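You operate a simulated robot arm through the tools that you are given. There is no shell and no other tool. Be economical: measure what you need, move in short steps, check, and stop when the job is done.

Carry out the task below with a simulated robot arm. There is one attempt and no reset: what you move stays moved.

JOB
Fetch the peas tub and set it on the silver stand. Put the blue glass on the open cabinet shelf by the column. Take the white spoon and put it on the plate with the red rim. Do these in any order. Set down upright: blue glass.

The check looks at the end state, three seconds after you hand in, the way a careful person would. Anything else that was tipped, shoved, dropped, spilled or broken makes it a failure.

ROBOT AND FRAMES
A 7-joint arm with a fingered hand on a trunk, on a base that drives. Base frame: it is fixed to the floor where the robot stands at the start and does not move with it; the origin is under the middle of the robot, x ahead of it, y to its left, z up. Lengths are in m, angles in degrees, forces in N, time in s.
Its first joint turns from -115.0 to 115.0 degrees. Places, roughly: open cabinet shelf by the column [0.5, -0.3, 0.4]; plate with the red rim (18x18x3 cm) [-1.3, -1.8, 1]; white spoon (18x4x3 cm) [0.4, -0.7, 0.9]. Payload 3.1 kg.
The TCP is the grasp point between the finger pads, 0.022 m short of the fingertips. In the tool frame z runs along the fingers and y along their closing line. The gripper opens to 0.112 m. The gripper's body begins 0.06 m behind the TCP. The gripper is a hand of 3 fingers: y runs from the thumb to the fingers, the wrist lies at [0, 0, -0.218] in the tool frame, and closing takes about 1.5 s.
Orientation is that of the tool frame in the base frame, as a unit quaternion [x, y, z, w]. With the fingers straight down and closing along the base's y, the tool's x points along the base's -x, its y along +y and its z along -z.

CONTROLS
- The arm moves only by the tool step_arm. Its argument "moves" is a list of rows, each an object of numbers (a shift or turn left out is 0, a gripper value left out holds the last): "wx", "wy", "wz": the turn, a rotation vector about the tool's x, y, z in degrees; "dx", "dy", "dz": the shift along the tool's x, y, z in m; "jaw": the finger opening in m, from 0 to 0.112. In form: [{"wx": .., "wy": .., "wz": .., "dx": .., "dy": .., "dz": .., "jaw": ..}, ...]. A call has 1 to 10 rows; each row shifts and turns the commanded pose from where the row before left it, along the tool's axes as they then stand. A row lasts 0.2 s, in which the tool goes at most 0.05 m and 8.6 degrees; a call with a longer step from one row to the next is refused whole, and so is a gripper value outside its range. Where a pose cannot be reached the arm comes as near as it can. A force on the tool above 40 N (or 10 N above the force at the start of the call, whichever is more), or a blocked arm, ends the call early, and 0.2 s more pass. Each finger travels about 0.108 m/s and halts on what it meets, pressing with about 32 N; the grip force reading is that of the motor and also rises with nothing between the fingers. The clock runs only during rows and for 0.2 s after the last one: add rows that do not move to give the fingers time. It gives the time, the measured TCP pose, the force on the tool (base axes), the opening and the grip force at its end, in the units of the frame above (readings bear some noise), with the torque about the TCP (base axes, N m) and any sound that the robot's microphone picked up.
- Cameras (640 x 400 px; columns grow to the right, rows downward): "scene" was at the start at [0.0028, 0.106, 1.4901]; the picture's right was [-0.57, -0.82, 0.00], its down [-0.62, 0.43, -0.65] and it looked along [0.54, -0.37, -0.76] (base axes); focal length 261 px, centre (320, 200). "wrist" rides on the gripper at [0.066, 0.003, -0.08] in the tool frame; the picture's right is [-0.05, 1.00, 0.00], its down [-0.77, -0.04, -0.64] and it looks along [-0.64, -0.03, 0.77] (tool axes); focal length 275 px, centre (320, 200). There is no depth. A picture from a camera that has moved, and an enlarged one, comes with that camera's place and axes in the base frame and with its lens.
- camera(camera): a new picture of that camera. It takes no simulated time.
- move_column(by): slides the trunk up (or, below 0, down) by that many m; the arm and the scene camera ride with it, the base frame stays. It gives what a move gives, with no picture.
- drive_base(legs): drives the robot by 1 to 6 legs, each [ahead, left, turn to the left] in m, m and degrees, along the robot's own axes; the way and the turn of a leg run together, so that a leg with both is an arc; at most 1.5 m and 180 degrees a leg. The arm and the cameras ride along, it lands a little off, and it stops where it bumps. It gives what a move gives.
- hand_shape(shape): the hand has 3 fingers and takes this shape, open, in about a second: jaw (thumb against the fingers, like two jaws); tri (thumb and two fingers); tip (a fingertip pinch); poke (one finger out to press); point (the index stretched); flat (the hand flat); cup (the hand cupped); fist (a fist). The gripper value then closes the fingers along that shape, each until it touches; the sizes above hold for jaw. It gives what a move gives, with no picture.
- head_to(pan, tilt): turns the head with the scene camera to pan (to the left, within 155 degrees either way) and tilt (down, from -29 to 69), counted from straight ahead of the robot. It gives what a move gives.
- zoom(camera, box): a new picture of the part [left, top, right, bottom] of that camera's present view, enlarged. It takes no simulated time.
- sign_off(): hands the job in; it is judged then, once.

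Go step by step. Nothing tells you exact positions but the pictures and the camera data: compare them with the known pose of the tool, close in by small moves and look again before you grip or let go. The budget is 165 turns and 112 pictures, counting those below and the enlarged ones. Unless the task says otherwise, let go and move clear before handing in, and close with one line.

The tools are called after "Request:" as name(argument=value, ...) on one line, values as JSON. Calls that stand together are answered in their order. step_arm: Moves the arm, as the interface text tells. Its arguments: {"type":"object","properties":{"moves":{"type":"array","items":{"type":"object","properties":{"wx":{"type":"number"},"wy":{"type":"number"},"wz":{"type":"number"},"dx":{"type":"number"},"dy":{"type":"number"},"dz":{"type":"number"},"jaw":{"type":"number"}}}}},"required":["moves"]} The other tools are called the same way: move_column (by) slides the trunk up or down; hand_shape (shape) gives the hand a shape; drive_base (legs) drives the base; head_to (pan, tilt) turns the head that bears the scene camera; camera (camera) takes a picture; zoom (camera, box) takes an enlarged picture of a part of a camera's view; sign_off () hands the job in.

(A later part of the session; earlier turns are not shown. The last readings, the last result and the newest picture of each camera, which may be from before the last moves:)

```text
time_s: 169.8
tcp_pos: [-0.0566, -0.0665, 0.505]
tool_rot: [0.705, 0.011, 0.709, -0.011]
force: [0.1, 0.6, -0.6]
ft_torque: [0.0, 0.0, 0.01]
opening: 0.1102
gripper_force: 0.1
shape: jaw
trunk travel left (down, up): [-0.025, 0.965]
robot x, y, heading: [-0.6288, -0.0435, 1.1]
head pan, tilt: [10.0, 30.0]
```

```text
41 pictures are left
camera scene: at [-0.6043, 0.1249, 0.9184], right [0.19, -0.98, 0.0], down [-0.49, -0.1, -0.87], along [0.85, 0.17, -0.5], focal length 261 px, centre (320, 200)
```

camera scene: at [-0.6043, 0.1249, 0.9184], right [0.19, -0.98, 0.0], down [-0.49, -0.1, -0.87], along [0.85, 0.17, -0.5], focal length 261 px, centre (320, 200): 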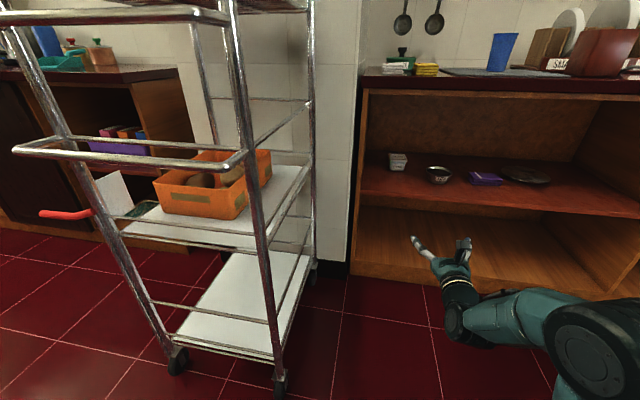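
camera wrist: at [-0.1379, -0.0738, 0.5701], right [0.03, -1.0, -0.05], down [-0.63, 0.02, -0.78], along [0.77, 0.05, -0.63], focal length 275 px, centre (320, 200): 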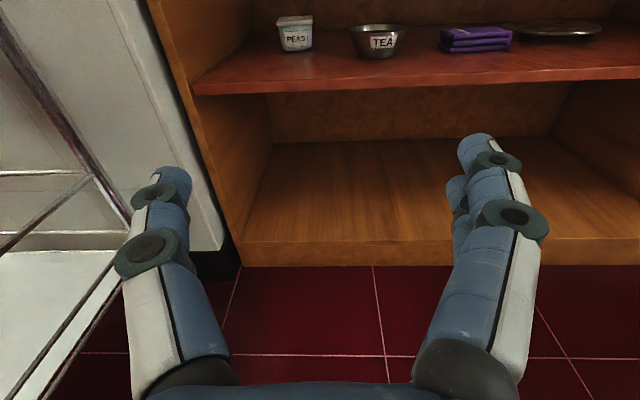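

The PEAS tub is confirmed. I'll drive closer with a slight shift left, then re-measure before entering.

Request:
drive_base(legs=[[0.33, 0.04, -1.2]])

Request:
camera(camera="wrist")

Request:
head_to(pan=0, tilt=35)

Request:
camera(camera="scene")

```text
time_s: 172.0
tcp_pos: [0.2686, -0.0344, 0.5056]
tool_rot: [0.704, 0.002, 0.71, -0.002]
force: [0.8, 0.9, -0.7]
ft_torque: [-0.01, 0.01, -0.01]
opening: 0.1098
gripper_force: 0.1
shape: jaw
trunk travel left (down, up): [-0.025, 0.965]
robot x, y, heading: [-0.3036, 0.0038, 0.0]
head pan, tilt: [10.0, 30.0]
```

```text
40 pictures are left
camera wrist: at [0.1879, -0.0397, 0.5701], right [0.01, -1.0, -0.05], down [-0.63, 0.03, -0.78], along [0.78, 0.04, -0.63], focal length 275 px, centre (320, 200)
```

wrist: 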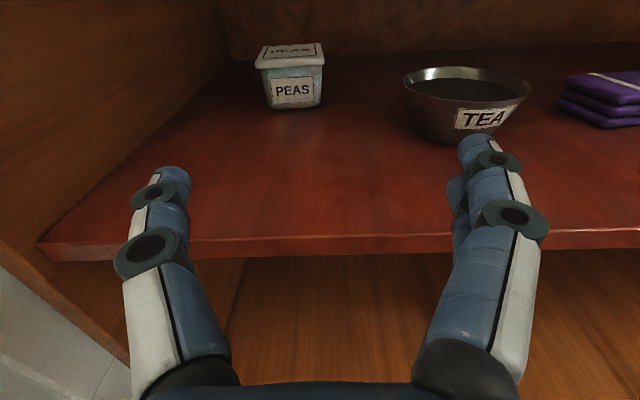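

```text
time_s: 172.8
tcp_pos: [0.2695, -0.0357, 0.5056]
tool_rot: [0.705, 0.003, 0.709, -0.003]
force: [0.2, -0.6, 0.1]
ft_torque: [0.02, 0.0, 0.01]
opening: 0.1098
gripper_force: 0.0
shape: jaw
trunk travel left (down, up): [-0.025, 0.965]
robot x, y, heading: [-0.3052, -0.0003, -0.0]
head pan, tilt: [0.0, 35.0]
```

```text
39 pictures are left
camera scene: at [-0.2753, 0.1529, 0.9106], right [0.0, -1.0, 0.0], down [-0.57, 0.0, -0.82], along [0.82, 0.0, -0.57], focal length 261 px, centre (320, 200)
```

scene: 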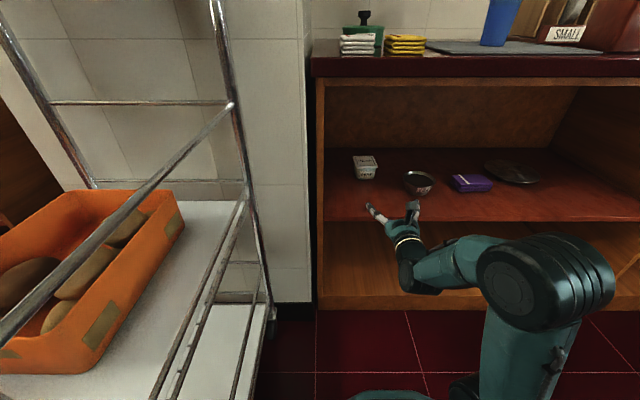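

The tub is at about y 0.01, front face x≈0.59, shelf z≈0.42. I'll shift left and lower a little, then drive in partway, keeping the elbow out of the cabinet.

Request:
step_arm(moves=[{"dy": -0.022, "dx": -0.012}, {"dy": -0.022, "dx": -0.012}, {}])

Request:
drive_base(legs=[[0.18, 0, 0]])

Request:
camera(camera="wrist")

Request:
head_to(pan=-25, tilt=45)

Request:
camera(camera="scene")

```text
time_s: 173.6
tcp_pos: [0.2671, 0.0086, 0.4802]
tool_rot: [0.705, 0.003, 0.71, -0.003]
force: [-0.4, -0.7, 0.0]
ft_torque: [-0.02, 0.0, -0.02]
opening: 0.1101
gripper_force: 0.0
shape: jaw
trunk travel left (down, up): [-0.025, 0.965]
robot x, y, heading: [-0.3047, 0.0005, -0.1]
head pan, tilt: [0.0, 35.0]
```

```text
time_s: 175.1
tcp_pos: [0.4475, 0.0085, 0.4812]
tool_rot: [0.705, 0.003, 0.71, -0.003]
force: [5.1, -0.6, 10.7]
ft_torque: [-0.01, 1.16, 0.03]
opening: 0.11
gripper_force: 0.0
shape: jaw
trunk travel left (down, up): [-0.025, 0.965]
robot x, y, heading: [-0.1234, 0.0028, 0.2]
head pan, tilt: [0.0, 35.0]
```

```text
38 pictures are left
camera wrist: at [0.3667, 0.0042, 0.5459], right [0.01, -1.0, -0.05], down [-0.63, 0.03, -0.78], along [0.78, 0.04, -0.63], focal length 275 px, centre (320, 200)
```

wrist: 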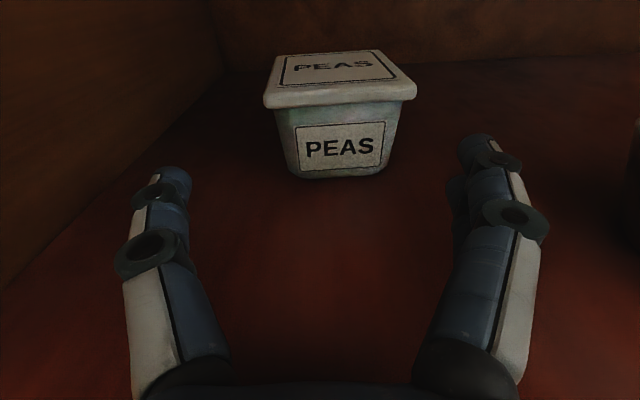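

```text
time_s: 175.9
tcp_pos: [0.4474, 0.0096, 0.4803]
tool_rot: [0.704, 0.003, 0.71, -0.004]
force: [-0.2, -0.9, 4.6]
ft_torque: [0.0, 0.65, 0.03]
opening: 0.1096
gripper_force: 0.1
shape: jaw
trunk travel left (down, up): [-0.025, 0.965]
robot x, y, heading: [-0.1221, 0.0024, -0.2]
head pan, tilt: [-25.0, 45.0]
```

```text
37 pictures are left
camera scene: at [-0.11, 0.1185, 0.8958], right [-0.42, -0.91, 0.0], down [-0.64, 0.3, -0.71], along [0.64, -0.3, -0.71], focal length 261 px, centre (320, 200)
```

scene: 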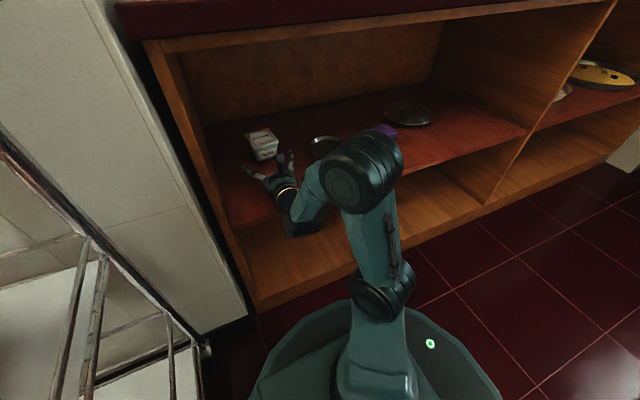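

The palm underside is touching the shelf's front edge. I'll raise slightly and pitch the fingers down about 17° so the wrist clears.

Request:
step_arm(moves=[{"dx": 0.015}, {"wy": -8.5, "dx": 0.005}, {"wy": -8.5}, {}])

Request:
camera(camera="wrist")

```text
time_s: 176.9
tcp_pos: [0.4479, 0.0086, 0.5007]
tool_rot: [0.802, 0.003, 0.598, -0.003]
force: [0.7, -0.5, 0.7]
ft_torque: [-0.03, 0.0, -0.03]
opening: 0.1102
gripper_force: 0.0
shape: jaw
trunk travel left (down, up): [-0.025, 0.965]
robot x, y, heading: [-0.122, 0.0003, -0.0]
head pan, tilt: [-25.0, 45.0]
```

```text
36 pictures are left
camera wrist: at [0.3893, 0.0042, 0.5863], right [0.0, -1.0, -0.05], down [-0.83, 0.03, -0.56], along [0.56, 0.04, -0.83], focal length 275 px, centre (320, 200)
```

wrist: 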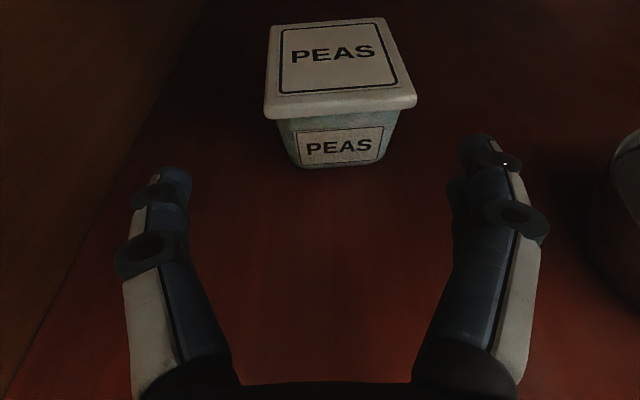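

The tub centre is about [0.57, -0.004], with the lid top at z 0.487. I'll align, lower slightly, then move forward around it in guarded steps.

Request:
step_arm(moves=[{"dy": 0.011, "dz": 0.01, "dx": -0.013}, {"dz": 0.01, "dx": -0.013}, {"dz": 0.025, "dx": 0.0075}, {"dz": 0.025, "dx": 0.0075}, {}])

Request:
camera(camera="wrist")

```text
time_s: 178.2
tcp_pos: [0.5127, -0.0001, 0.47]
tool_rot: [0.801, 0.003, 0.599, -0.003]
force: [-0.1, -0.7, 0.2]
ft_torque: [-0.01, 0.03, 0.0]
opening: 0.1099
gripper_force: 0.1
shape: jaw
trunk travel left (down, up): [-0.025, 0.965]
robot x, y, heading: [-0.1211, 0.0029, 0.1]
head pan, tilt: [-25.0, 45.0]
```

```text
35 pictures are left
camera wrist: at [0.4539, -0.0052, 0.5558], right [0.0, -1.0, -0.05], down [-0.83, 0.03, -0.56], along [0.56, 0.04, -0.83], focal length 275 px, centre (320, 200)
```

wrist: 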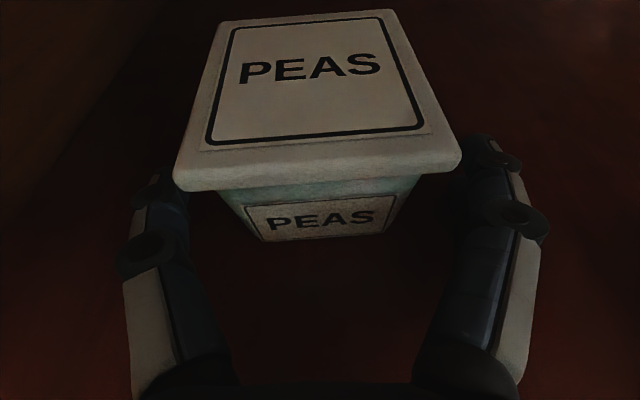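

The tub sits nicely between the fingers. Forward about 5 cm, then close.

Request:
step_arm(moves=[{"dz": 0.016, "dx": 0.003}, {"dz": 0.016, "dx": 0.003}, {"dz": 0.015, "dx": 0.003}, {}, {"jaw": 0.09}, {"jaw": 0.07}, {"jaw": 0.05}, {"jaw": 0.05}, {}, {}])

Request:
camera(camera="wrist")

```text
time_s: 180.3
tcp_pos: [0.5585, 0.0004, 0.4689]
tool_rot: [0.8, 0.002, 0.6, -0.002]
force: [2.4, -7.1, 14.9]
ft_torque: [-0.76, -0.33, -0.04]
opening: 0.0581
gripper_force: 31.9
shape: jaw
trunk travel left (down, up): [-0.025, 0.965]
robot x, y, heading: [-0.1233, 0.0031, 0.2]
head pan, tilt: [-25.0, 45.0]
```

```text
34 pictures are left
camera wrist: at [0.5003, -0.0048, 0.5545], right [-0.01, -1.0, -0.05], down [-0.83, 0.03, -0.56], along [0.56, 0.03, -0.83], focal length 275 px, centre (320, 200)
```

wrist: 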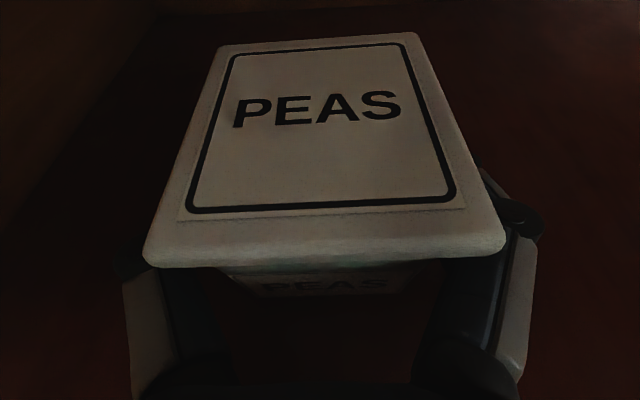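

The tub is gripped under its lid. I'll lift it about 8 cm, then zoom on the silver stand.

Request:
step_arm(moves=[{"dx": 0.0192, "dz": -0.0057}, {"dx": 0.0192, "dz": -0.0057}, {"dx": 0.0192, "dz": -0.0057}, {"dx": 0.024, "dz": -0.007}, {}])

Request:
head_to(pan=-28, tilt=35)

Request:
zoom(camera="scene", box=[220, 100, 460, 250])

```text
time_s: 181.6
tcp_pos: [0.5607, -0.0024, 0.551]
tool_rot: [0.802, 0.004, 0.597, -0.003]
force: [0.6, 0.3, -1.7]
ft_torque: [0.01, 0.01, 0.0]
opening: 0.058
gripper_force: 32.2
shape: jaw
trunk travel left (down, up): [-0.025, 0.965]
robot x, y, heading: [-0.1222, -0.0019, 0.1]
head pan, tilt: [-25.0, 45.0]
```

```text
time_s: 182.3
tcp_pos: [0.5601, -0.0009, 0.551]
tool_rot: [0.802, 0.003, 0.598, -0.003]
force: [0.3, 0.9, -1.9]
ft_torque: [0.0, 0.01, 0.01]
opening: 0.0578
gripper_force: 32.0
shape: jaw
trunk travel left (down, up): [-0.025, 0.965]
robot x, y, heading: [-0.1233, 0.0053, 0.1]
head pan, tilt: [-28.0, 35.0]
```

```text
2.67 times, centred on (340, 175) of scene
camera zoom: at [-0.1054, 0.1115, 0.9106], right [-0.47, -0.88, 0.0], down [-0.51, 0.27, -0.82], along [0.72, -0.38, -0.57], focal length 695 px, centre (267, 267)
```

zoom: 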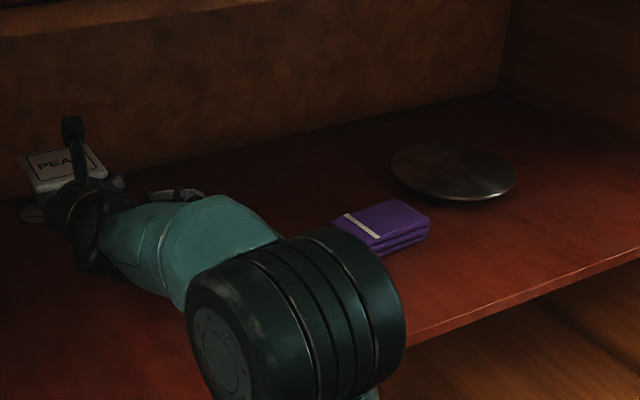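

The stand is a round disc of about 19 cm centred near [0.59, -0.555]. I'll back out with the tub, shift right 0.55 and go in again at the raised height.

Request:
step_arm(moves=[{"dx": 0.0192, "dz": -0.0057}, {"dx": 0.0192, "dz": -0.0057}, {}])

Request:
drive_base(legs=[[-0.28, 0, 0], [0, -0.55, 0]])

Request:
head_to(pan=0, tilt=35)

Request:
camera(camera="scene")

Request:
camera(camera="wrist")

```text
time_s: 183.1
tcp_pos: [0.5625, -0.0021, 0.591]
tool_rot: [0.802, 0.004, 0.598, -0.003]
force: [-0.8, -0.3, -2.6]
ft_torque: [0.02, -0.01, -0.03]
opening: 0.0579
gripper_force: 32.2
shape: jaw
trunk travel left (down, up): [-0.025, 0.965]
robot x, y, heading: [-0.1254, -0.0001, -0.3]
head pan, tilt: [-28.0, 35.0]
```

```text
time_s: 187.7
tcp_pos: [0.289, -0.544, 0.591]
tool_rot: [0.801, 0.003, 0.598, -0.003]
force: [0.1, -0.4, -2.6]
ft_torque: [0.0, 0.0, 0.02]
opening: 0.0579
gripper_force: 31.9
shape: jaw
trunk travel left (down, up): [-0.025, 0.965]
robot x, y, heading: [-0.3945, -0.5415, 0.3]
head pan, tilt: [-28.0, 35.0]
```

```text
time_s: 188.7
tcp_pos: [0.288, -0.5453, 0.5897]
tool_rot: [0.802, 0.004, 0.598, -0.003]
force: [0.4, 0.2, -2.3]
ft_torque: [-0.01, 0.02, -0.01]
opening: 0.058
gripper_force: 32.0
shape: jaw
trunk travel left (down, up): [-0.025, 0.965]
robot x, y, heading: [-0.3981, -0.5443, 0.0]
head pan, tilt: [0.0, 35.0]
```

```text
32 pictures are left
camera scene: at [-0.3681, -0.391, 0.9106], right [0.0, -1.0, 0.0], down [-0.57, 0.0, -0.82], along [0.82, 0.0, -0.57], focal length 261 px, centre (320, 200)
```

scene: 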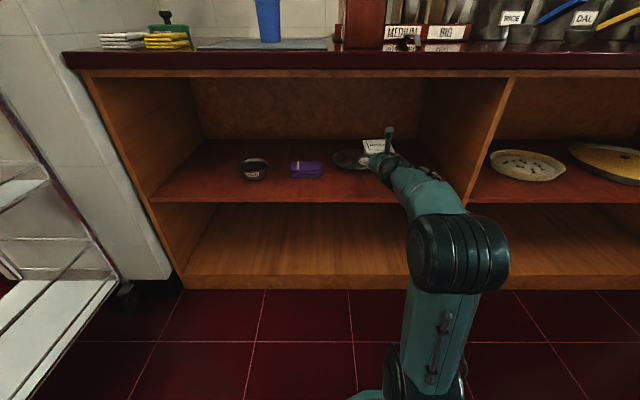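

```text
31 pictures are left
camera wrist: at [0.2307, -0.5485, 0.676], right [0.0, -1.0, -0.05], down [-0.83, 0.03, -0.56], along [0.56, 0.04, -0.83], focal length 275 px, centre (320, 200)
```

wrist: 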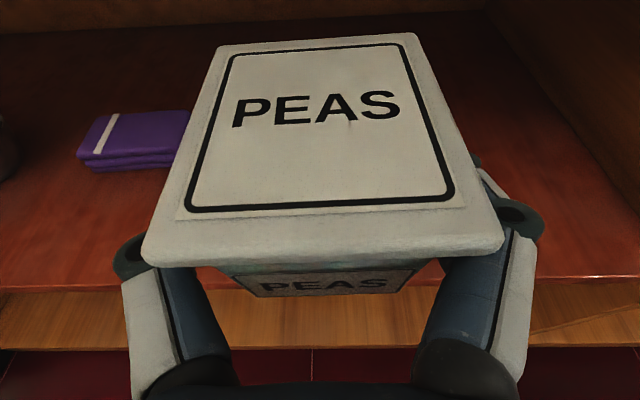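

The tub is in line with the stand. Drive forward 0.29 and look.

Request:
drive_base(legs=[[0.29, 0, 0]])

Request:
head_to(pan=-5, tilt=35)

Request:
zoom(camera="scene", box=[240, 100, 480, 250])

Request:
camera(camera="wrist")

```text
time_s: 190.7
tcp_pos: [0.5778, -0.5419, 0.5901]
tool_rot: [0.802, 0.003, 0.597, -0.003]
force: [-0.6, 0.0, -2.3]
ft_torque: [-0.02, 0.03, 0.02]
opening: 0.0579
gripper_force: 31.6
shape: jaw
trunk travel left (down, up): [-0.025, 0.965]
robot x, y, heading: [-0.1065, -0.5426, 0.0]
head pan, tilt: [0.0, 35.0]
```

```text
time_s: 191.3
tcp_pos: [0.5787, -0.5425, 0.5894]
tool_rot: [0.802, 0.005, 0.597, -0.004]
force: [-0.3, 0.3, -2.6]
ft_torque: [0.01, 0.0, 0.02]
opening: 0.0579
gripper_force: 31.9
shape: jaw
trunk travel left (down, up): [-0.025, 0.965]
robot x, y, heading: [-0.1025, -0.5389, 0.1]
head pan, tilt: [-5.0, 35.0]
```

```text
2.67 times, centred on (360, 175) of scene
camera zoom: at [-0.0788, -0.3976, 0.9106], right [-0.08, -1.0, 0.0], down [-0.57, 0.05, -0.82], along [0.82, -0.07, -0.57], focal length 695 px, centre (213, 267)
```

zoom: 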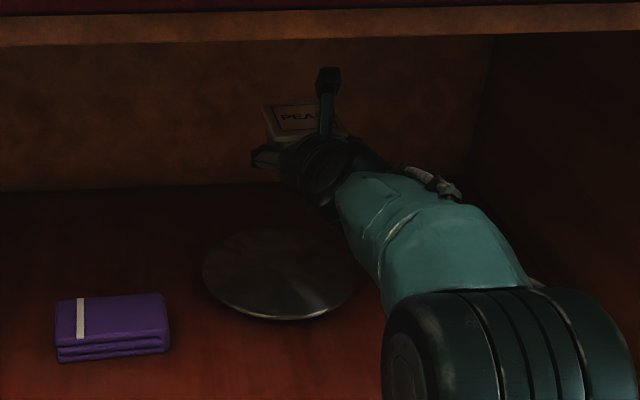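

```text
29 pictures are left
camera wrist: at [0.5205, -0.547, 0.6759], right [0.0, -1.0, -0.05], down [-0.83, 0.03, -0.56], along [0.56, 0.04, -0.83], focal length 275 px, centre (320, 200)
```

wrist: 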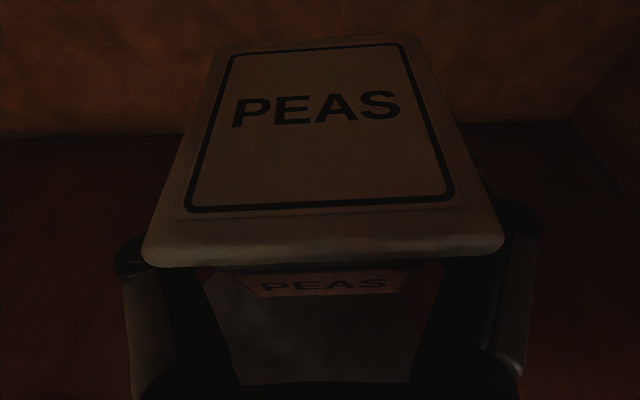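

The stand centre is about [0.575, -0.53]. I'll adjust a centimetre and lower in guarded steps.

Request:
step_arm(moves=[{"dy": -0.012, "dz": -0.0096, "dx": -0.003}, {"dx": -0.024, "dz": 0.0072}, {"dx": -0.024, "dz": 0.0072}, {"dx": -0.0096, "dz": 0.0029}, {}])

Request:
zoom(camera="scene", box=[260, 110, 420, 230])

```text
time_s: 192.5
tcp_pos: [0.5671, -0.5321, 0.529]
tool_rot: [0.802, 0.004, 0.597, -0.004]
force: [-0.5, 0.2, -2.2]
ft_torque: [0.0, -0.02, 0.03]
opening: 0.058
gripper_force: 31.5
shape: jaw
trunk travel left (down, up): [-0.025, 0.965]
robot x, y, heading: [-0.1075, -0.5413, 0.0]
head pan, tilt: [-5.0, 35.0]
```

```text
3.33 times, centred on (340, 170) of scene
camera zoom: at [-0.0788, -0.3976, 0.9106], right [-0.08, -1.0, 0.0], down [-0.57, 0.05, -0.82], along [0.82, -0.07, -0.57], focal length 869 px, centre (253, 300)
```

zoom: 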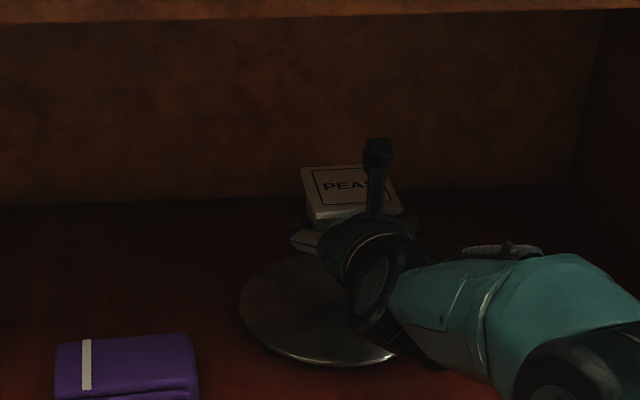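

Projection shows the tub would land within about 1.5 cm of the disc centre. I'll nudge back 1 cm and lower to contact.

Request:
step_arm(moves=[{"dz": -0.0115, "dx": -0.0034}, {"dx": -0.0115, "dz": 0.0034}, {"dx": -0.0077, "dz": 0.0023}, {"dx": -0.0048, "dz": 0.0014}, {"dx": -0.0048, "dz": 0.0014}, {}])

```text
time_s: 193.9
tcp_pos: [0.555, -0.531, 0.5001]
tool_rot: [0.802, 0.005, 0.597, -0.005]
force: [-0.2, -0.4, -2.6]
ft_torque: [-0.01, -0.01, -0.01]
opening: 0.0578
gripper_force: 31.8
shape: jaw
trunk travel left (down, up): [-0.025, 0.965]
robot x, y, heading: [-0.1006, -0.5383, 0.1]
head pan, tilt: [-5.0, 35.0]
```

Request:
step_arm(moves=[{"dx": -0.0038, "dz": 0.0011}, {"dx": -0.0038, "dz": 0.0011}, {}])

Request:
zoom(camera="scene", box=[260, 110, 420, 230])

```text
time_s: 194.7
tcp_pos: [0.5558, -0.532, 0.4927]
tool_rot: [0.802, 0.005, 0.598, -0.004]
force: [0.4, 0.6, -1.8]
ft_torque: [-0.04, 0.0, -0.02]
opening: 0.0577
gripper_force: 32.0
shape: jaw
trunk travel left (down, up): [-0.025, 0.965]
robot x, y, heading: [-0.1049, -0.542, 0.4]
head pan, tilt: [-5.0, 35.0]
```

```text
3.33 times, centred on (340, 170) of scene
camera zoom: at [-0.0788, -0.3977, 0.9106], right [-0.08, -1.0, 0.0], down [-0.57, 0.05, -0.82], along [0.82, -0.07, -0.57], focal length 869 px, centre (253, 300)
```

zoom: 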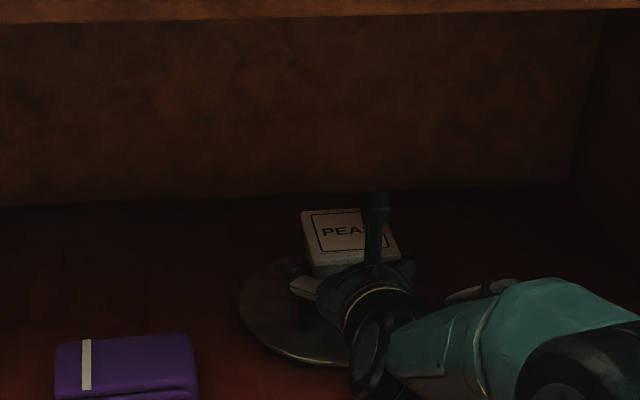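

Not yet in contact; continuing down in 4 mm steps.

Request:
step_arm(moves=[{"dx": -0.0038, "dz": 0.0011}, {"dx": -0.0029, "dz": 0.0009}, {"dx": -0.0029, "dz": 0.0009}, {"dx": -0.0029, "dz": 0.0009}, {}])

```text
time_s: 195.8
tcp_pos: [0.5578, -0.5297, 0.4908]
tool_rot: [0.793, 0.005, 0.609, -0.003]
force: [0.1, 0.6, 14.4]
ft_torque: [-0.4, -0.21, 0.01]
opening: 0.0576
gripper_force: 32.1
shape: jaw
trunk travel left (down, up): [-0.025, 0.965]
robot x, y, heading: [-0.1044, -0.5424, 0.4]
head pan, tilt: [-5.0, 35.0]
stopped in row 5: the force on the tool passed its limit (the readings are from after the stop); the commanded pose is now the measured one
```

Contact with the stand. I'll ease up 2 mm, then open.

Request:
step_arm(moves=[{"dx": 0.002, "wy": -1.4}, {}, {"jaw": 0.065}, {"jaw": 0.08}, {"jaw": 0.1}, {"jaw": 0.11}, {}])

Request:
camera(camera="wrist")

```text
time_s: 197.3
tcp_pos: [0.5576, -0.5311, 0.4899]
tool_rot: [0.803, 0.005, 0.595, -0.003]
force: [-0.9, 1.8, 6.1]
ft_torque: [-0.21, -0.1, 0.05]
opening: 0.1092
gripper_force: 0.0
shape: jaw
trunk travel left (down, up): [-0.025, 0.965]
robot x, y, heading: [-0.105, -0.5396, 0.2]
head pan, tilt: [-5.0, 35.0]
```

```text
26 pictures are left
camera wrist: at [0.5005, -0.5356, 0.5745], right [0.0, -1.0, -0.04], down [-0.83, 0.03, -0.55], along [0.55, 0.03, -0.83], focal length 275 px, centre (320, 200)
```

wrist: 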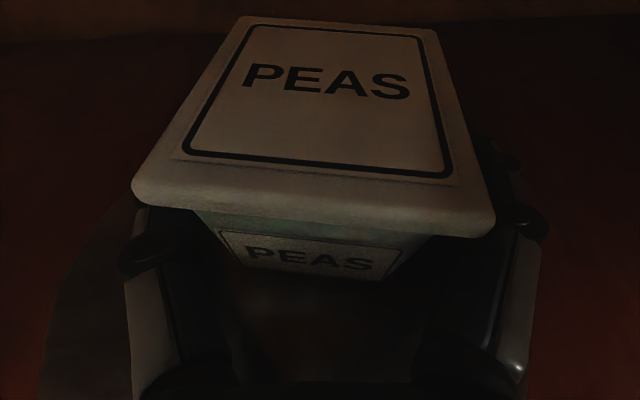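

Released. Fingers rest lightly on the disc, so I'll rise a few mm and withdraw straight back.

Request:
step_arm(moves=[{"dx": 0.004, "dz": -0.002}, {"dx": -0.0028, "dz": -0.0096}, {"dx": -0.0057, "dz": -0.0192}, {"dx": -0.0086, "dz": -0.0288}, {"dx": -0.0086, "dz": -0.0288}, {"dx": -0.0086, "dz": -0.0288}, {}])

Request:
camera(camera="wrist")

```text
time_s: 198.9
tcp_pos: [0.4376, -0.5308, 0.4925]
tool_rot: [0.803, 0.005, 0.595, -0.003]
force: [0.8, -0.3, 0.0]
ft_torque: [-0.01, 0.03, -0.01]
opening: 0.1098
gripper_force: 0.1
shape: jaw
trunk travel left (down, up): [-0.025, 0.965]
robot x, y, heading: [-0.1022, -0.5402, 0.1]
head pan, tilt: [-5.0, 35.0]
```

```text
25 pictures are left
camera wrist: at [0.3804, -0.536, 0.5784], right [0.0, -1.0, -0.04], down [-0.83, 0.03, -0.55], along [0.55, 0.03, -0.83], focal length 275 px, centre (320, 200)
```

wrist: 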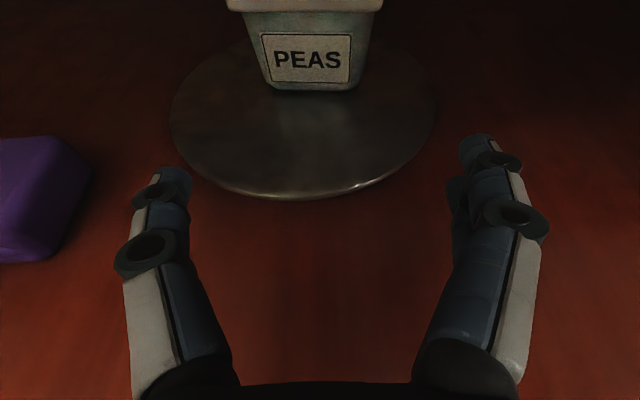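

The tub is standing on the disc. I'll back out and check from the scene camera.

Request:
drive_base(legs=[[-0.42, 0, 0]])

Request:
move_column(by=0.3)

Request:
head_to(pan=-3, tilt=35)

Request:
zoom(camera="scene", box=[240, 140, 400, 260])

```text
time_s: 201.6
tcp_pos: [0.01, -0.5335, 0.4929]
tool_rot: [0.804, 0.004, 0.595, -0.002]
force: [0.1, -0.5, -0.3]
ft_torque: [0.01, 0.02, 0.0]
opening: 0.11
gripper_force: 0.1
shape: jaw
trunk travel left (down, up): [-0.025, 0.965]
robot x, y, heading: [-0.5338, -0.5422, 0.2]
head pan, tilt: [-5.0, 35.0]
```

```text
time_s: 204.6
tcp_pos: [0.0111, -0.5337, 0.792]
tool_rot: [0.803, 0.003, 0.596, -0.002]
force: [-0.7, -0.2, -0.3]
ft_torque: [-0.03, 0.0, 0.01]
opening: 0.1098
gripper_force: 0.0
shape: jaw
trunk travel left (down, up): [-0.325, 0.665]
robot x, y, heading: [-0.5328, -0.543, 0.3]
head pan, tilt: [-5.0, 35.0]
```

```text
time_s: 205.2
tcp_pos: [0.0092, -0.5348, 0.7944]
tool_rot: [0.803, 0.004, 0.596, -0.003]
force: [0.9, -0.7, 0.4]
ft_torque: [0.01, 0.02, -0.01]
opening: 0.1103
gripper_force: 0.0
shape: jaw
trunk travel left (down, up): [-0.325, 0.665]
robot x, y, heading: [-0.5348, -0.5408, 0.0]
head pan, tilt: [-3.0, 35.0]
```

```text
3.33 times, centred on (320, 200) of scene
camera zoom: at [-0.5063, -0.3957, 1.2106], right [-0.05, -1.0, 0.0], down [-0.57, 0.03, -0.82], along [0.82, -0.04, -0.57], focal length 869 px, centre (320, 200)
```

zoom: 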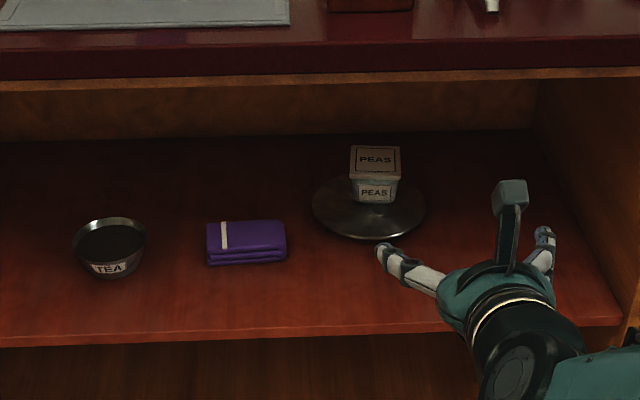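

The tub is on the stand. Now for the blue glass: shift left, raise the trunk to counter height, and look.

Request:
move_column(by=0.19)

Request:
drive_base(legs=[[0, 0.28, 0], [0.25, 0, 0]])

Request:
camera(camera="wrist")

Request:
head_to(pan=-15, tilt=45)

Request:
camera(camera="scene")

```text
time_s: 207.3
tcp_pos: [0.0096, -0.5349, 0.9831]
tool_rot: [0.804, 0.003, 0.595, -0.002]
force: [-0.2, -0.4, -0.3]
ft_torque: [0.01, -0.01, 0.02]
opening: 0.1097
gripper_force: 0.1
shape: jaw
trunk travel left (down, up): [-0.515, 0.475]
robot x, y, heading: [-0.5324, -0.539, 0.0]
head pan, tilt: [-3.0, 35.0]
```

```text
time_s: 210.7
tcp_pos: [0.2622, -0.2468, 0.9814]
tool_rot: [0.803, 0.006, 0.595, -0.004]
force: [0.7, -0.2, 1.0]
ft_torque: [0.0, 0.0, -0.01]
opening: 0.11
gripper_force: 0.0
shape: jaw
trunk travel left (down, up): [-0.515, 0.475]
robot x, y, heading: [-0.2792, -0.2581, 0.1]
head pan, tilt: [-3.0, 35.0]
```

```text
23 pictures are left
camera wrist: at [0.204, -0.2508, 1.0681], right [0.0, -1.0, -0.04], down [-0.83, 0.02, -0.55], along [0.55, 0.04, -0.83], focal length 275 px, centre (320, 200)
```

wrist: 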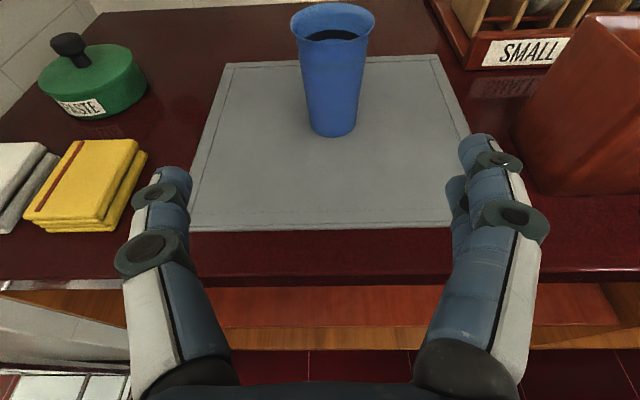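

```text
time_s: 211.4
tcp_pos: [0.2613, -0.2465, 0.982]
tool_rot: [0.804, 0.006, 0.595, -0.004]
force: [0.2, -0.5, 1.0]
ft_torque: [-0.02, 0.02, 0.0]
opening: 0.1099
gripper_force: 0.2
shape: jaw
trunk travel left (down, up): [-0.515, 0.475]
robot x, y, heading: [-0.2869, -0.2549, 0.5]
head pan, tilt: [-15.0, 45.0]
```

```text
22 pictures are left
camera scene: at [-0.2659, -0.1277, 1.3858], right [-0.25, -0.97, 0.0], down [-0.68, 0.18, -0.71], along [0.68, -0.18, -0.71], focal length 261 px, centre (320, 200)
```

scene: 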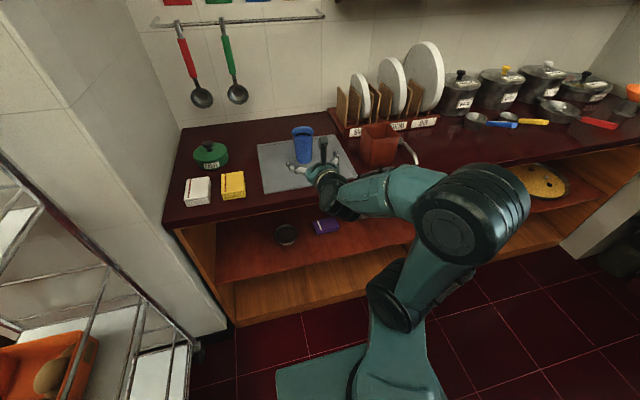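

The glass axis is about [0.462, -0.256], base z≈0.853, rim z≈0.955. I'll lower to mid-glass height and advance partway.

Request:
step_arm(moves=[{"dy": 0.008, "dx": -0.024, "dz": 0.0073}, {"dx": -0.024, "dz": 0.0073}, {"dx": -0.024, "dz": 0.0073}, {"dz": 0.0287, "dx": 0.0087}, {"dz": 0.0287, "dx": 0.0087}, {"dz": 0.0287, "dx": 0.0087}, {}])

Request:
camera(camera="wrist")

```text
time_s: 213.0
tcp_pos: [0.3501, -0.2526, 0.9059]
tool_rot: [0.803, 0.006, 0.596, -0.004]
force: [0.8, 0.0, 0.2]
ft_torque: [-0.02, 0.0, -0.02]
opening: 0.1097
gripper_force: 0.1
shape: jaw
trunk travel left (down, up): [-0.515, 0.475]
robot x, y, heading: [-0.2798, -0.2601, 0.6]
head pan, tilt: [-15.0, 45.0]
```

```text
21 pictures are left
camera wrist: at [0.2924, -0.258, 0.9929], right [0.0, -1.0, -0.04], down [-0.83, 0.02, -0.55], along [0.55, 0.04, -0.83], focal length 275 px, centre (320, 200)
```

wrist: 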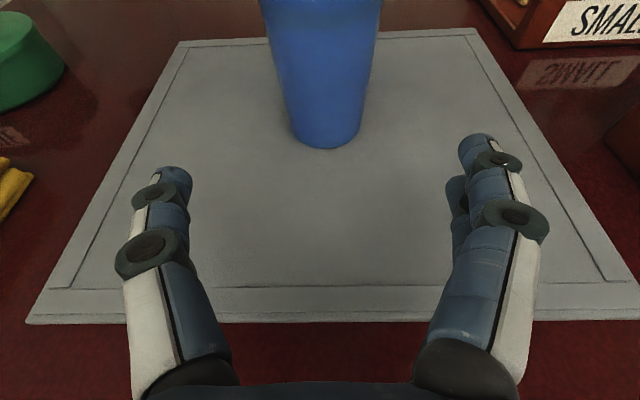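

Centred. Advance 10.5 cm around the glass, then close gently.

Request:
step_arm(moves=[{"dz": 0.0256, "dx": 0.0077}, {"dz": 0.0256, "dx": 0.0077}, {"dz": 0.0256, "dx": 0.0077}, {"dz": 0.0246, "dx": 0.0075}, {}, {"jaw": 0.09}, {"jaw": 0.075}, {"jaw": 0.065}, {"jaw": 0.055}, {}])

Request:
camera(camera="wrist")

```text
time_s: 215.2
tcp_pos: [0.4576, -0.2511, 0.905]
tool_rot: [0.803, 0.006, 0.596, -0.004]
force: [0.6, 0.6, -0.8]
ft_torque: [0.0, 0.0, 0.0]
opening: 0.0558
gripper_force: 0.1
shape: jaw
trunk travel left (down, up): [-0.515, 0.475]
robot x, y, heading: [-0.2841, -0.2562, 0.5]
head pan, tilt: [-15.0, 45.0]
```

```text
20 pictures are left
camera wrist: at [0.3997, -0.2561, 0.9914], right [0.0, -1.0, -0.04], down [-0.83, 0.02, -0.55], along [0.55, 0.04, -0.83], focal length 275 px, centre (320, 200)
```

wrist: 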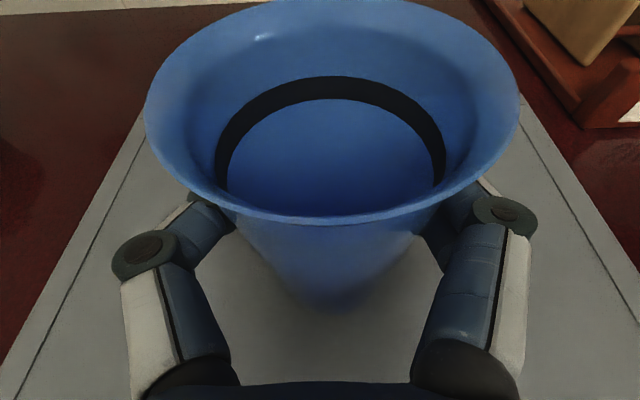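

Nearly touching; close further until it grips.

Request:
step_arm(moves=[{"jaw": 0.05}, {"jaw": 0.045}, {"jaw": 0.04}, {"jaw": 0.035}, {}, {}])

```text
time_s: 216.6
tcp_pos: [0.4576, -0.2515, 0.905]
tool_rot: [0.804, 0.006, 0.595, -0.004]
force: [0.4, -0.5, -0.5]
ft_torque: [0.03, 0.0, 0.02]
opening: 0.0366
gripper_force: 32.0
shape: jaw
trunk travel left (down, up): [-0.515, 0.475]
robot x, y, heading: [-0.2813, -0.2586, 0.2]
head pan, tilt: [-15.0, 45.0]
```

Gripped at 37 mm. Lift a few centimetres and check.

Request:
step_arm(moves=[{"dx": 0.0096, "dz": -0.0029}, {"dx": 0.0144, "dz": -0.0043}, {"dx": 0.0192, "dz": -0.0058}, {"dx": 0.0192, "dz": -0.0058}, {}])

Request:
camera(camera="wrist")

Request:
zoom(camera="scene", box=[230, 80, 390, 220])

```text
time_s: 217.8
tcp_pos: [0.4582, -0.2507, 0.972]
tool_rot: [0.804, 0.005, 0.595, -0.004]
force: [0.2, 0.0, -1.3]
ft_torque: [-0.01, -0.01, 0.01]
opening: 0.0367
gripper_force: 32.2
shape: jaw
trunk travel left (down, up): [-0.515, 0.475]
robot x, y, heading: [-0.2832, -0.2583, 0.6]
head pan, tilt: [-15.0, 45.0]
```

```text
19 pictures are left
camera wrist: at [0.3994, -0.2558, 1.0583], right [0.0, -1.0, -0.04], down [-0.83, 0.02, -0.55], along [0.55, 0.04, -0.83], focal length 275 px, centre (320, 200)
```

wrist: 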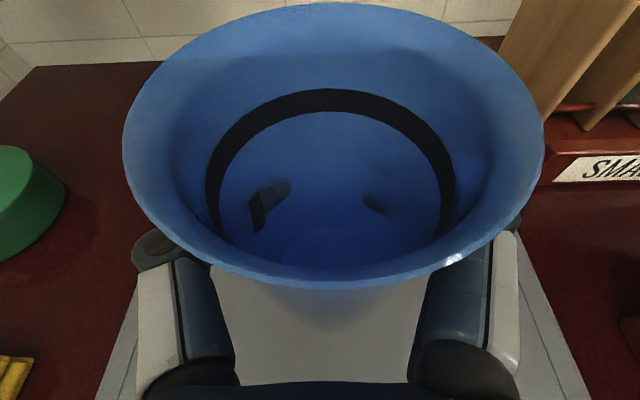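

```text
2.86 times, centred on (310, 150) of scene
camera zoom: at [-0.2656, -0.1278, 1.3858], right [-0.25, -0.97, 0.0], down [-0.68, 0.18, -0.71], along [0.68, -0.18, -0.71], focal length 745 px, centre (349, 343)
```

zoom: 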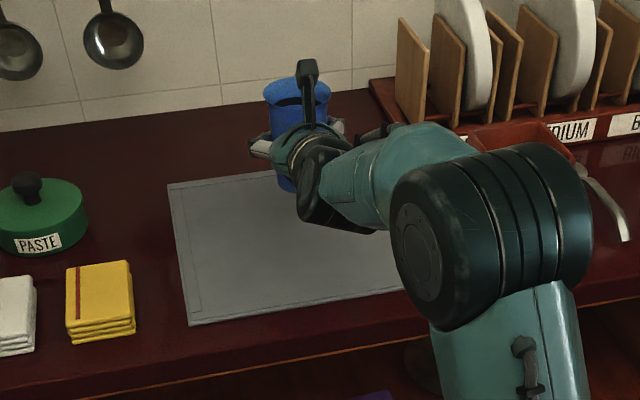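

The glass is held upright. Back away, shift left, lower the trunk to just above shelf height, and check before entering.

Request:
drive_base(legs=[[-0.45, 0, 0], [0, 0.3, -0.5]])

Request:
move_column(by=-0.4)

Request:
move_column(by=-0.06)

Request:
camera(camera="wrist")

```text
time_s: 222.2
tcp_pos: [0.0024, 0.0441, 0.9728]
tool_rot: [0.804, 0.001, 0.595, 0.0]
force: [0.0, 0.1, -1.1]
ft_torque: [-0.02, -0.03, 0.0]
opening: 0.0366
gripper_force: 31.9
shape: jaw
trunk travel left (down, up): [-0.515, 0.475]
robot x, y, heading: [-0.7396, 0.0432, -0.1]
head pan, tilt: [-15.0, 45.0]
```

```text
time_s: 226.1
tcp_pos: [0.0031, 0.0434, 0.5732]
tool_rot: [0.804, 0.001, 0.595, -0.001]
force: [-0.1, 0.1, -0.9]
ft_torque: [0.02, -0.04, -0.01]
opening: 0.0365
gripper_force: 31.4
shape: jaw
trunk travel left (down, up): [-0.115, 0.875]
robot x, y, heading: [-0.7335, 0.0502, -0.3]
head pan, tilt: [-15.0, 45.0]
```

```text
time_s: 227.1
tcp_pos: [0.0021, 0.044, 0.5123]
tool_rot: [0.804, 0.002, 0.595, -0.001]
force: [0.7, 0.1, -1.1]
ft_torque: [0.01, -0.01, 0.0]
opening: 0.0364
gripper_force: 31.8
shape: jaw
trunk travel left (down, up): [-0.055, 0.935]
robot x, y, heading: [-0.7409, 0.0457, -0.3]
head pan, tilt: [-15.0, 45.0]
```

```text
17 pictures are left
camera wrist: at [-0.0556, 0.0399, 0.5982], right [-0.01, -1.0, -0.04], down [-0.83, 0.03, -0.55], along [0.55, 0.03, -0.83], focal length 275 px, centre (320, 200)
```

wrist: 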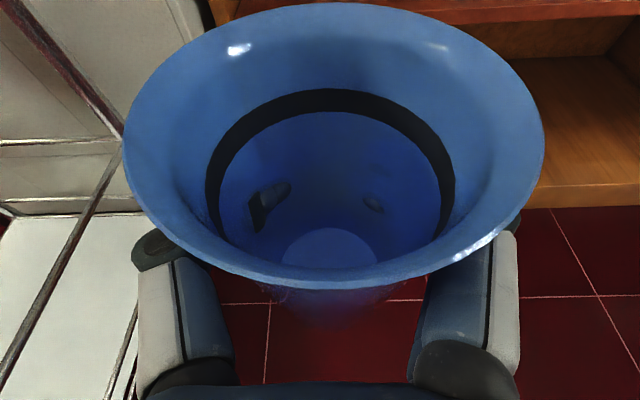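

Glass bottom is at about z 0.46, above the shelf at 0.424. Drive in to TCP x≈0.48.

Request:
drive_base(legs=[[0.25, 0, 0], [0.235, 0, 0]])

Request:
camera(camera="wrist")

Request:
head_to(pan=-5, tilt=40)

Request:
camera(camera="scene")

```text
time_s: 229.8
tcp_pos: [0.3799, 0.041, 0.5109]
tool_rot: [0.804, -0.002, 0.595, 0.002]
force: [-0.2, -0.2, -1.6]
ft_torque: [-0.02, -0.05, 0.01]
opening: 0.0366
gripper_force: 31.9
shape: jaw
trunk travel left (down, up): [-0.055, 0.935]
robot x, y, heading: [-0.3601, 0.0461, -0.6]
head pan, tilt: [-15.0, 45.0]
stopped in leg 2: the robot was blocked; the commanded pose is now the measured one
```

```text
16 pictures are left
camera wrist: at [0.3226, 0.0375, 0.5974], right [-0.01, -1.0, -0.04], down [-0.83, 0.04, -0.55], along [0.55, 0.03, -0.83], focal length 275 px, centre (320, 200)
```

wrist: 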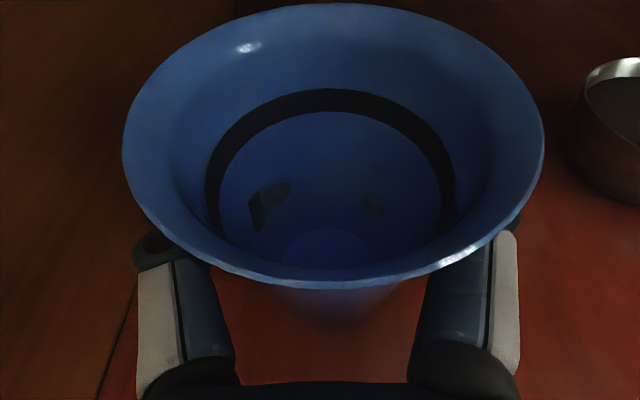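

```text
time_s: 230.5
tcp_pos: [0.3797, 0.041, 0.5119]
tool_rot: [0.804, 0.0, 0.595, 0.0]
force: [-0.9, -0.3, -1.0]
ft_torque: [0.0, -0.04, 0.0]
opening: 0.0363
gripper_force: 32.2
shape: jaw
trunk travel left (down, up): [-0.055, 0.935]
robot x, y, heading: [-0.3619, 0.0445, -0.4]
head pan, tilt: [-5.0, 40.0]
```

```text
15 pictures are left
camera scene: at [-0.3344, 0.1886, 0.933], right [-0.09, -1.0, 0.0], down [-0.64, 0.06, -0.77], along [0.76, -0.07, -0.64], focal length 261 px, centre (320, 200)
```

scene: 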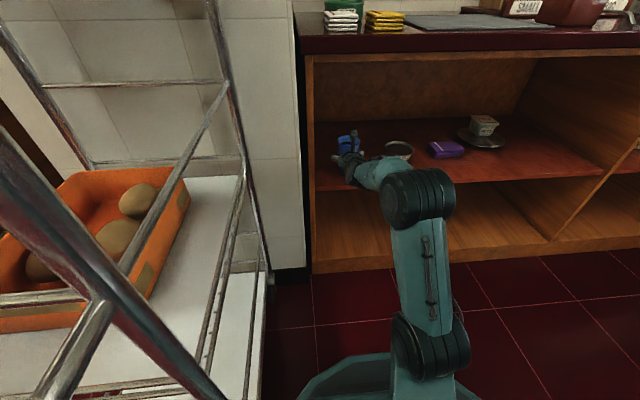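

The base bumped something on the left, most likely the trolley. I'll step right 5 cm, then forward, and shift the arm left instead.

Request:
drive_base(legs=[[-0.01, -0.05, 0.4]])

Request:
step_arm(moves=[{"dy": -0.025}, {"dy": -0.025}, {}])

Request:
drive_base(legs=[[0.1, 0, 0]])

Request:
camera(camera="wrist")

```text
time_s: 231.4
tcp_pos: [0.3697, -0.0054, 0.5118]
tool_rot: [0.804, 0.001, 0.594, 0.0]
force: [-0.1, 0.7, -1.6]
ft_torque: [-0.02, -0.01, 0.0]
opening: 0.0363
gripper_force: 31.9
shape: jaw
trunk travel left (down, up): [-0.055, 0.935]
robot x, y, heading: [-0.3703, -0.0053, -0.2]
head pan, tilt: [-5.0, 40.0]
```

```text
time_s: 232.2
tcp_pos: [0.3705, 0.0434, 0.5104]
tool_rot: [0.804, 0.002, 0.595, -0.001]
force: [0.0, -0.3, -1.6]
ft_torque: [-0.02, -0.02, 0.05]
opening: 0.0361
gripper_force: 32.2
shape: jaw
trunk travel left (down, up): [-0.055, 0.935]
robot x, y, heading: [-0.3673, -0.0063, -0.0]
head pan, tilt: [-5.0, 40.0]
```

```text
time_s: 233.4
tcp_pos: [0.4701, 0.0443, 0.5106]
tool_rot: [0.804, 0.001, 0.595, 0.0]
force: [-0.8, 0.2, -1.6]
ft_torque: [0.02, 0.0, -0.02]
opening: 0.036
gripper_force: 32.2
shape: jaw
trunk travel left (down, up): [-0.055, 0.935]
robot x, y, heading: [-0.2707, -0.0061, 0.1]
head pan, tilt: [-5.0, 40.0]
```

```text
14 pictures are left
camera wrist: at [0.4128, 0.0401, 0.5971], right [-0.01, -1.0, -0.04], down [-0.83, 0.03, -0.55], along [0.55, 0.03, -0.83], focal length 275 px, centre (320, 200)
```

wrist: 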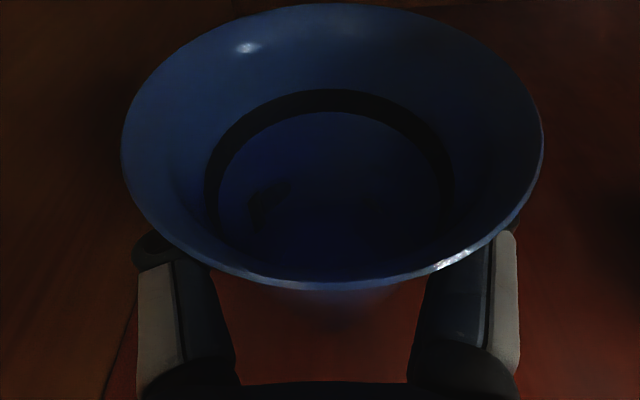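

In position at about [0.47, 0.044]. Lower with guards to contact.

Request:
step_arm(moves=[{"dx": -0.0144, "dz": 0.0043}, {"dx": -0.0077, "dz": 0.0023}, {"dx": -0.0038, "dz": 0.0012}, {"dx": -0.0029, "dz": 0.0009}, {"dx": -0.0029, "dz": 0.0009}, {"dx": -0.0024, "dz": 0.0007}, {}])

```text
time_s: 235.0
tcp_pos: [0.4686, 0.0433, 0.4813]
tool_rot: [0.8, 0.001, 0.6, -0.001]
force: [3.9, -1.1, 30.7]
ft_torque: [-0.03, -0.01, -0.03]
opening: 0.0267
gripper_force: 31.8
shape: jaw
trunk travel left (down, up): [-0.055, 0.935]
robot x, y, heading: [-0.2711, -0.0009, -0.0]
head pan, tilt: [-5.0, 40.0]
```

Contact. Ease up slightly and open slowly.

Request:
step_arm(moves=[{"dx": 0.003, "wy": -0.5}, {}, {"jaw": 0.045}, {"jaw": 0.055}, {"jaw": 0.07}, {"jaw": 0.085}, {"jaw": 0.1}, {"jaw": 0.11}, {}])

Request:
camera(camera="wrist")

```text
time_s: 237.0
tcp_pos: [0.4704, 0.0439, 0.4777]
tool_rot: [0.807, 0.002, 0.591, -0.002]
force: [0.7, 0.0, 0.7]
ft_torque: [-0.03, -0.01, 0.0]
opening: 0.1098
gripper_force: 0.0
shape: jaw
trunk travel left (down, up): [-0.055, 0.935]
robot x, y, heading: [-0.2721, -0.0091, 0.1]
head pan, tilt: [-5.0, 40.0]
```

```text
13 pictures are left
camera wrist: at [0.4143, 0.0404, 0.565], right [-0.01, -1.0, -0.04], down [-0.84, 0.03, -0.54], along [0.55, 0.03, -0.84], focal length 275 px, centre (320, 200)
```

wrist: 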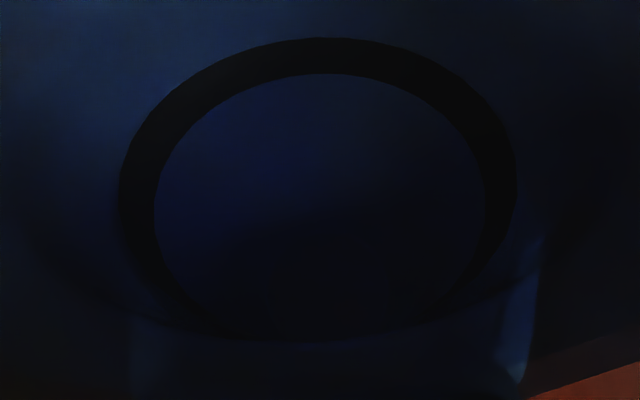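

The glass appears very close to the camera, so I need an outside view before moving.

Request:
zoom(camera="scene", box=[290, 110, 430, 210])

```text
4.00 times, centred on (360, 160) of scene
camera zoom: at [-0.2463, 0.1373, 0.933], right [-0.09, -1.0, 0.0], down [-0.64, 0.06, -0.77], along [0.76, -0.07, -0.64], focal length 1043 px, centre (160, 360)
```

zoom: 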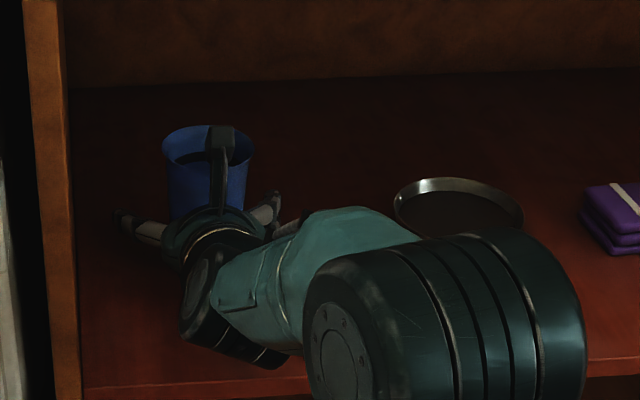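

The glass looks upright from outside; the hand just sits lower on it. I'll withdraw straight back in small steps.

Request:
step_arm(moves=[{"dz": -0.0095, "dx": -0.003}, {"dz": -0.0143, "dx": -0.0045}, {"dz": -0.019, "dx": -0.006}, {"dz": -0.0286, "dx": -0.009}, {"dz": -0.0286, "dx": -0.009}, {}])

Request:
camera(camera="wrist")

```text
time_s: 238.4
tcp_pos: [0.3656, 0.0431, 0.4781]
tool_rot: [0.806, 0.002, 0.591, -0.001]
force: [0.3, 0.6, 0.4]
ft_torque: [-0.02, 0.01, 0.01]
opening: 0.1097
gripper_force: 0.0
shape: jaw
trunk travel left (down, up): [-0.055, 0.935]
robot x, y, heading: [-0.2706, -0.0087, -0.3]
head pan, tilt: [-5.0, 40.0]
```

```text
11 pictures are left
camera wrist: at [0.3093, 0.0389, 0.5642], right [-0.01, -1.0, -0.04], down [-0.84, 0.03, -0.54], along [0.55, 0.03, -0.84], focal length 275 px, centre (320, 200)
```

wrist: 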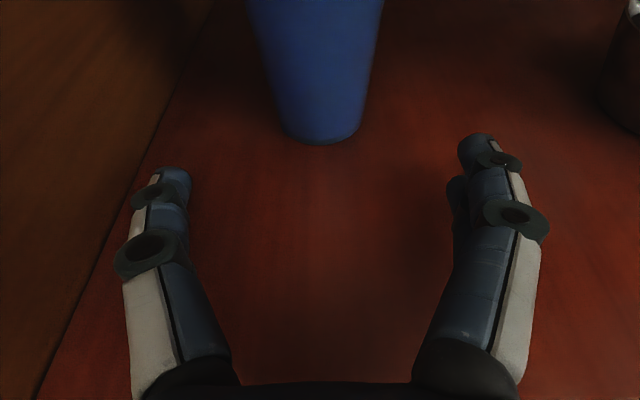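

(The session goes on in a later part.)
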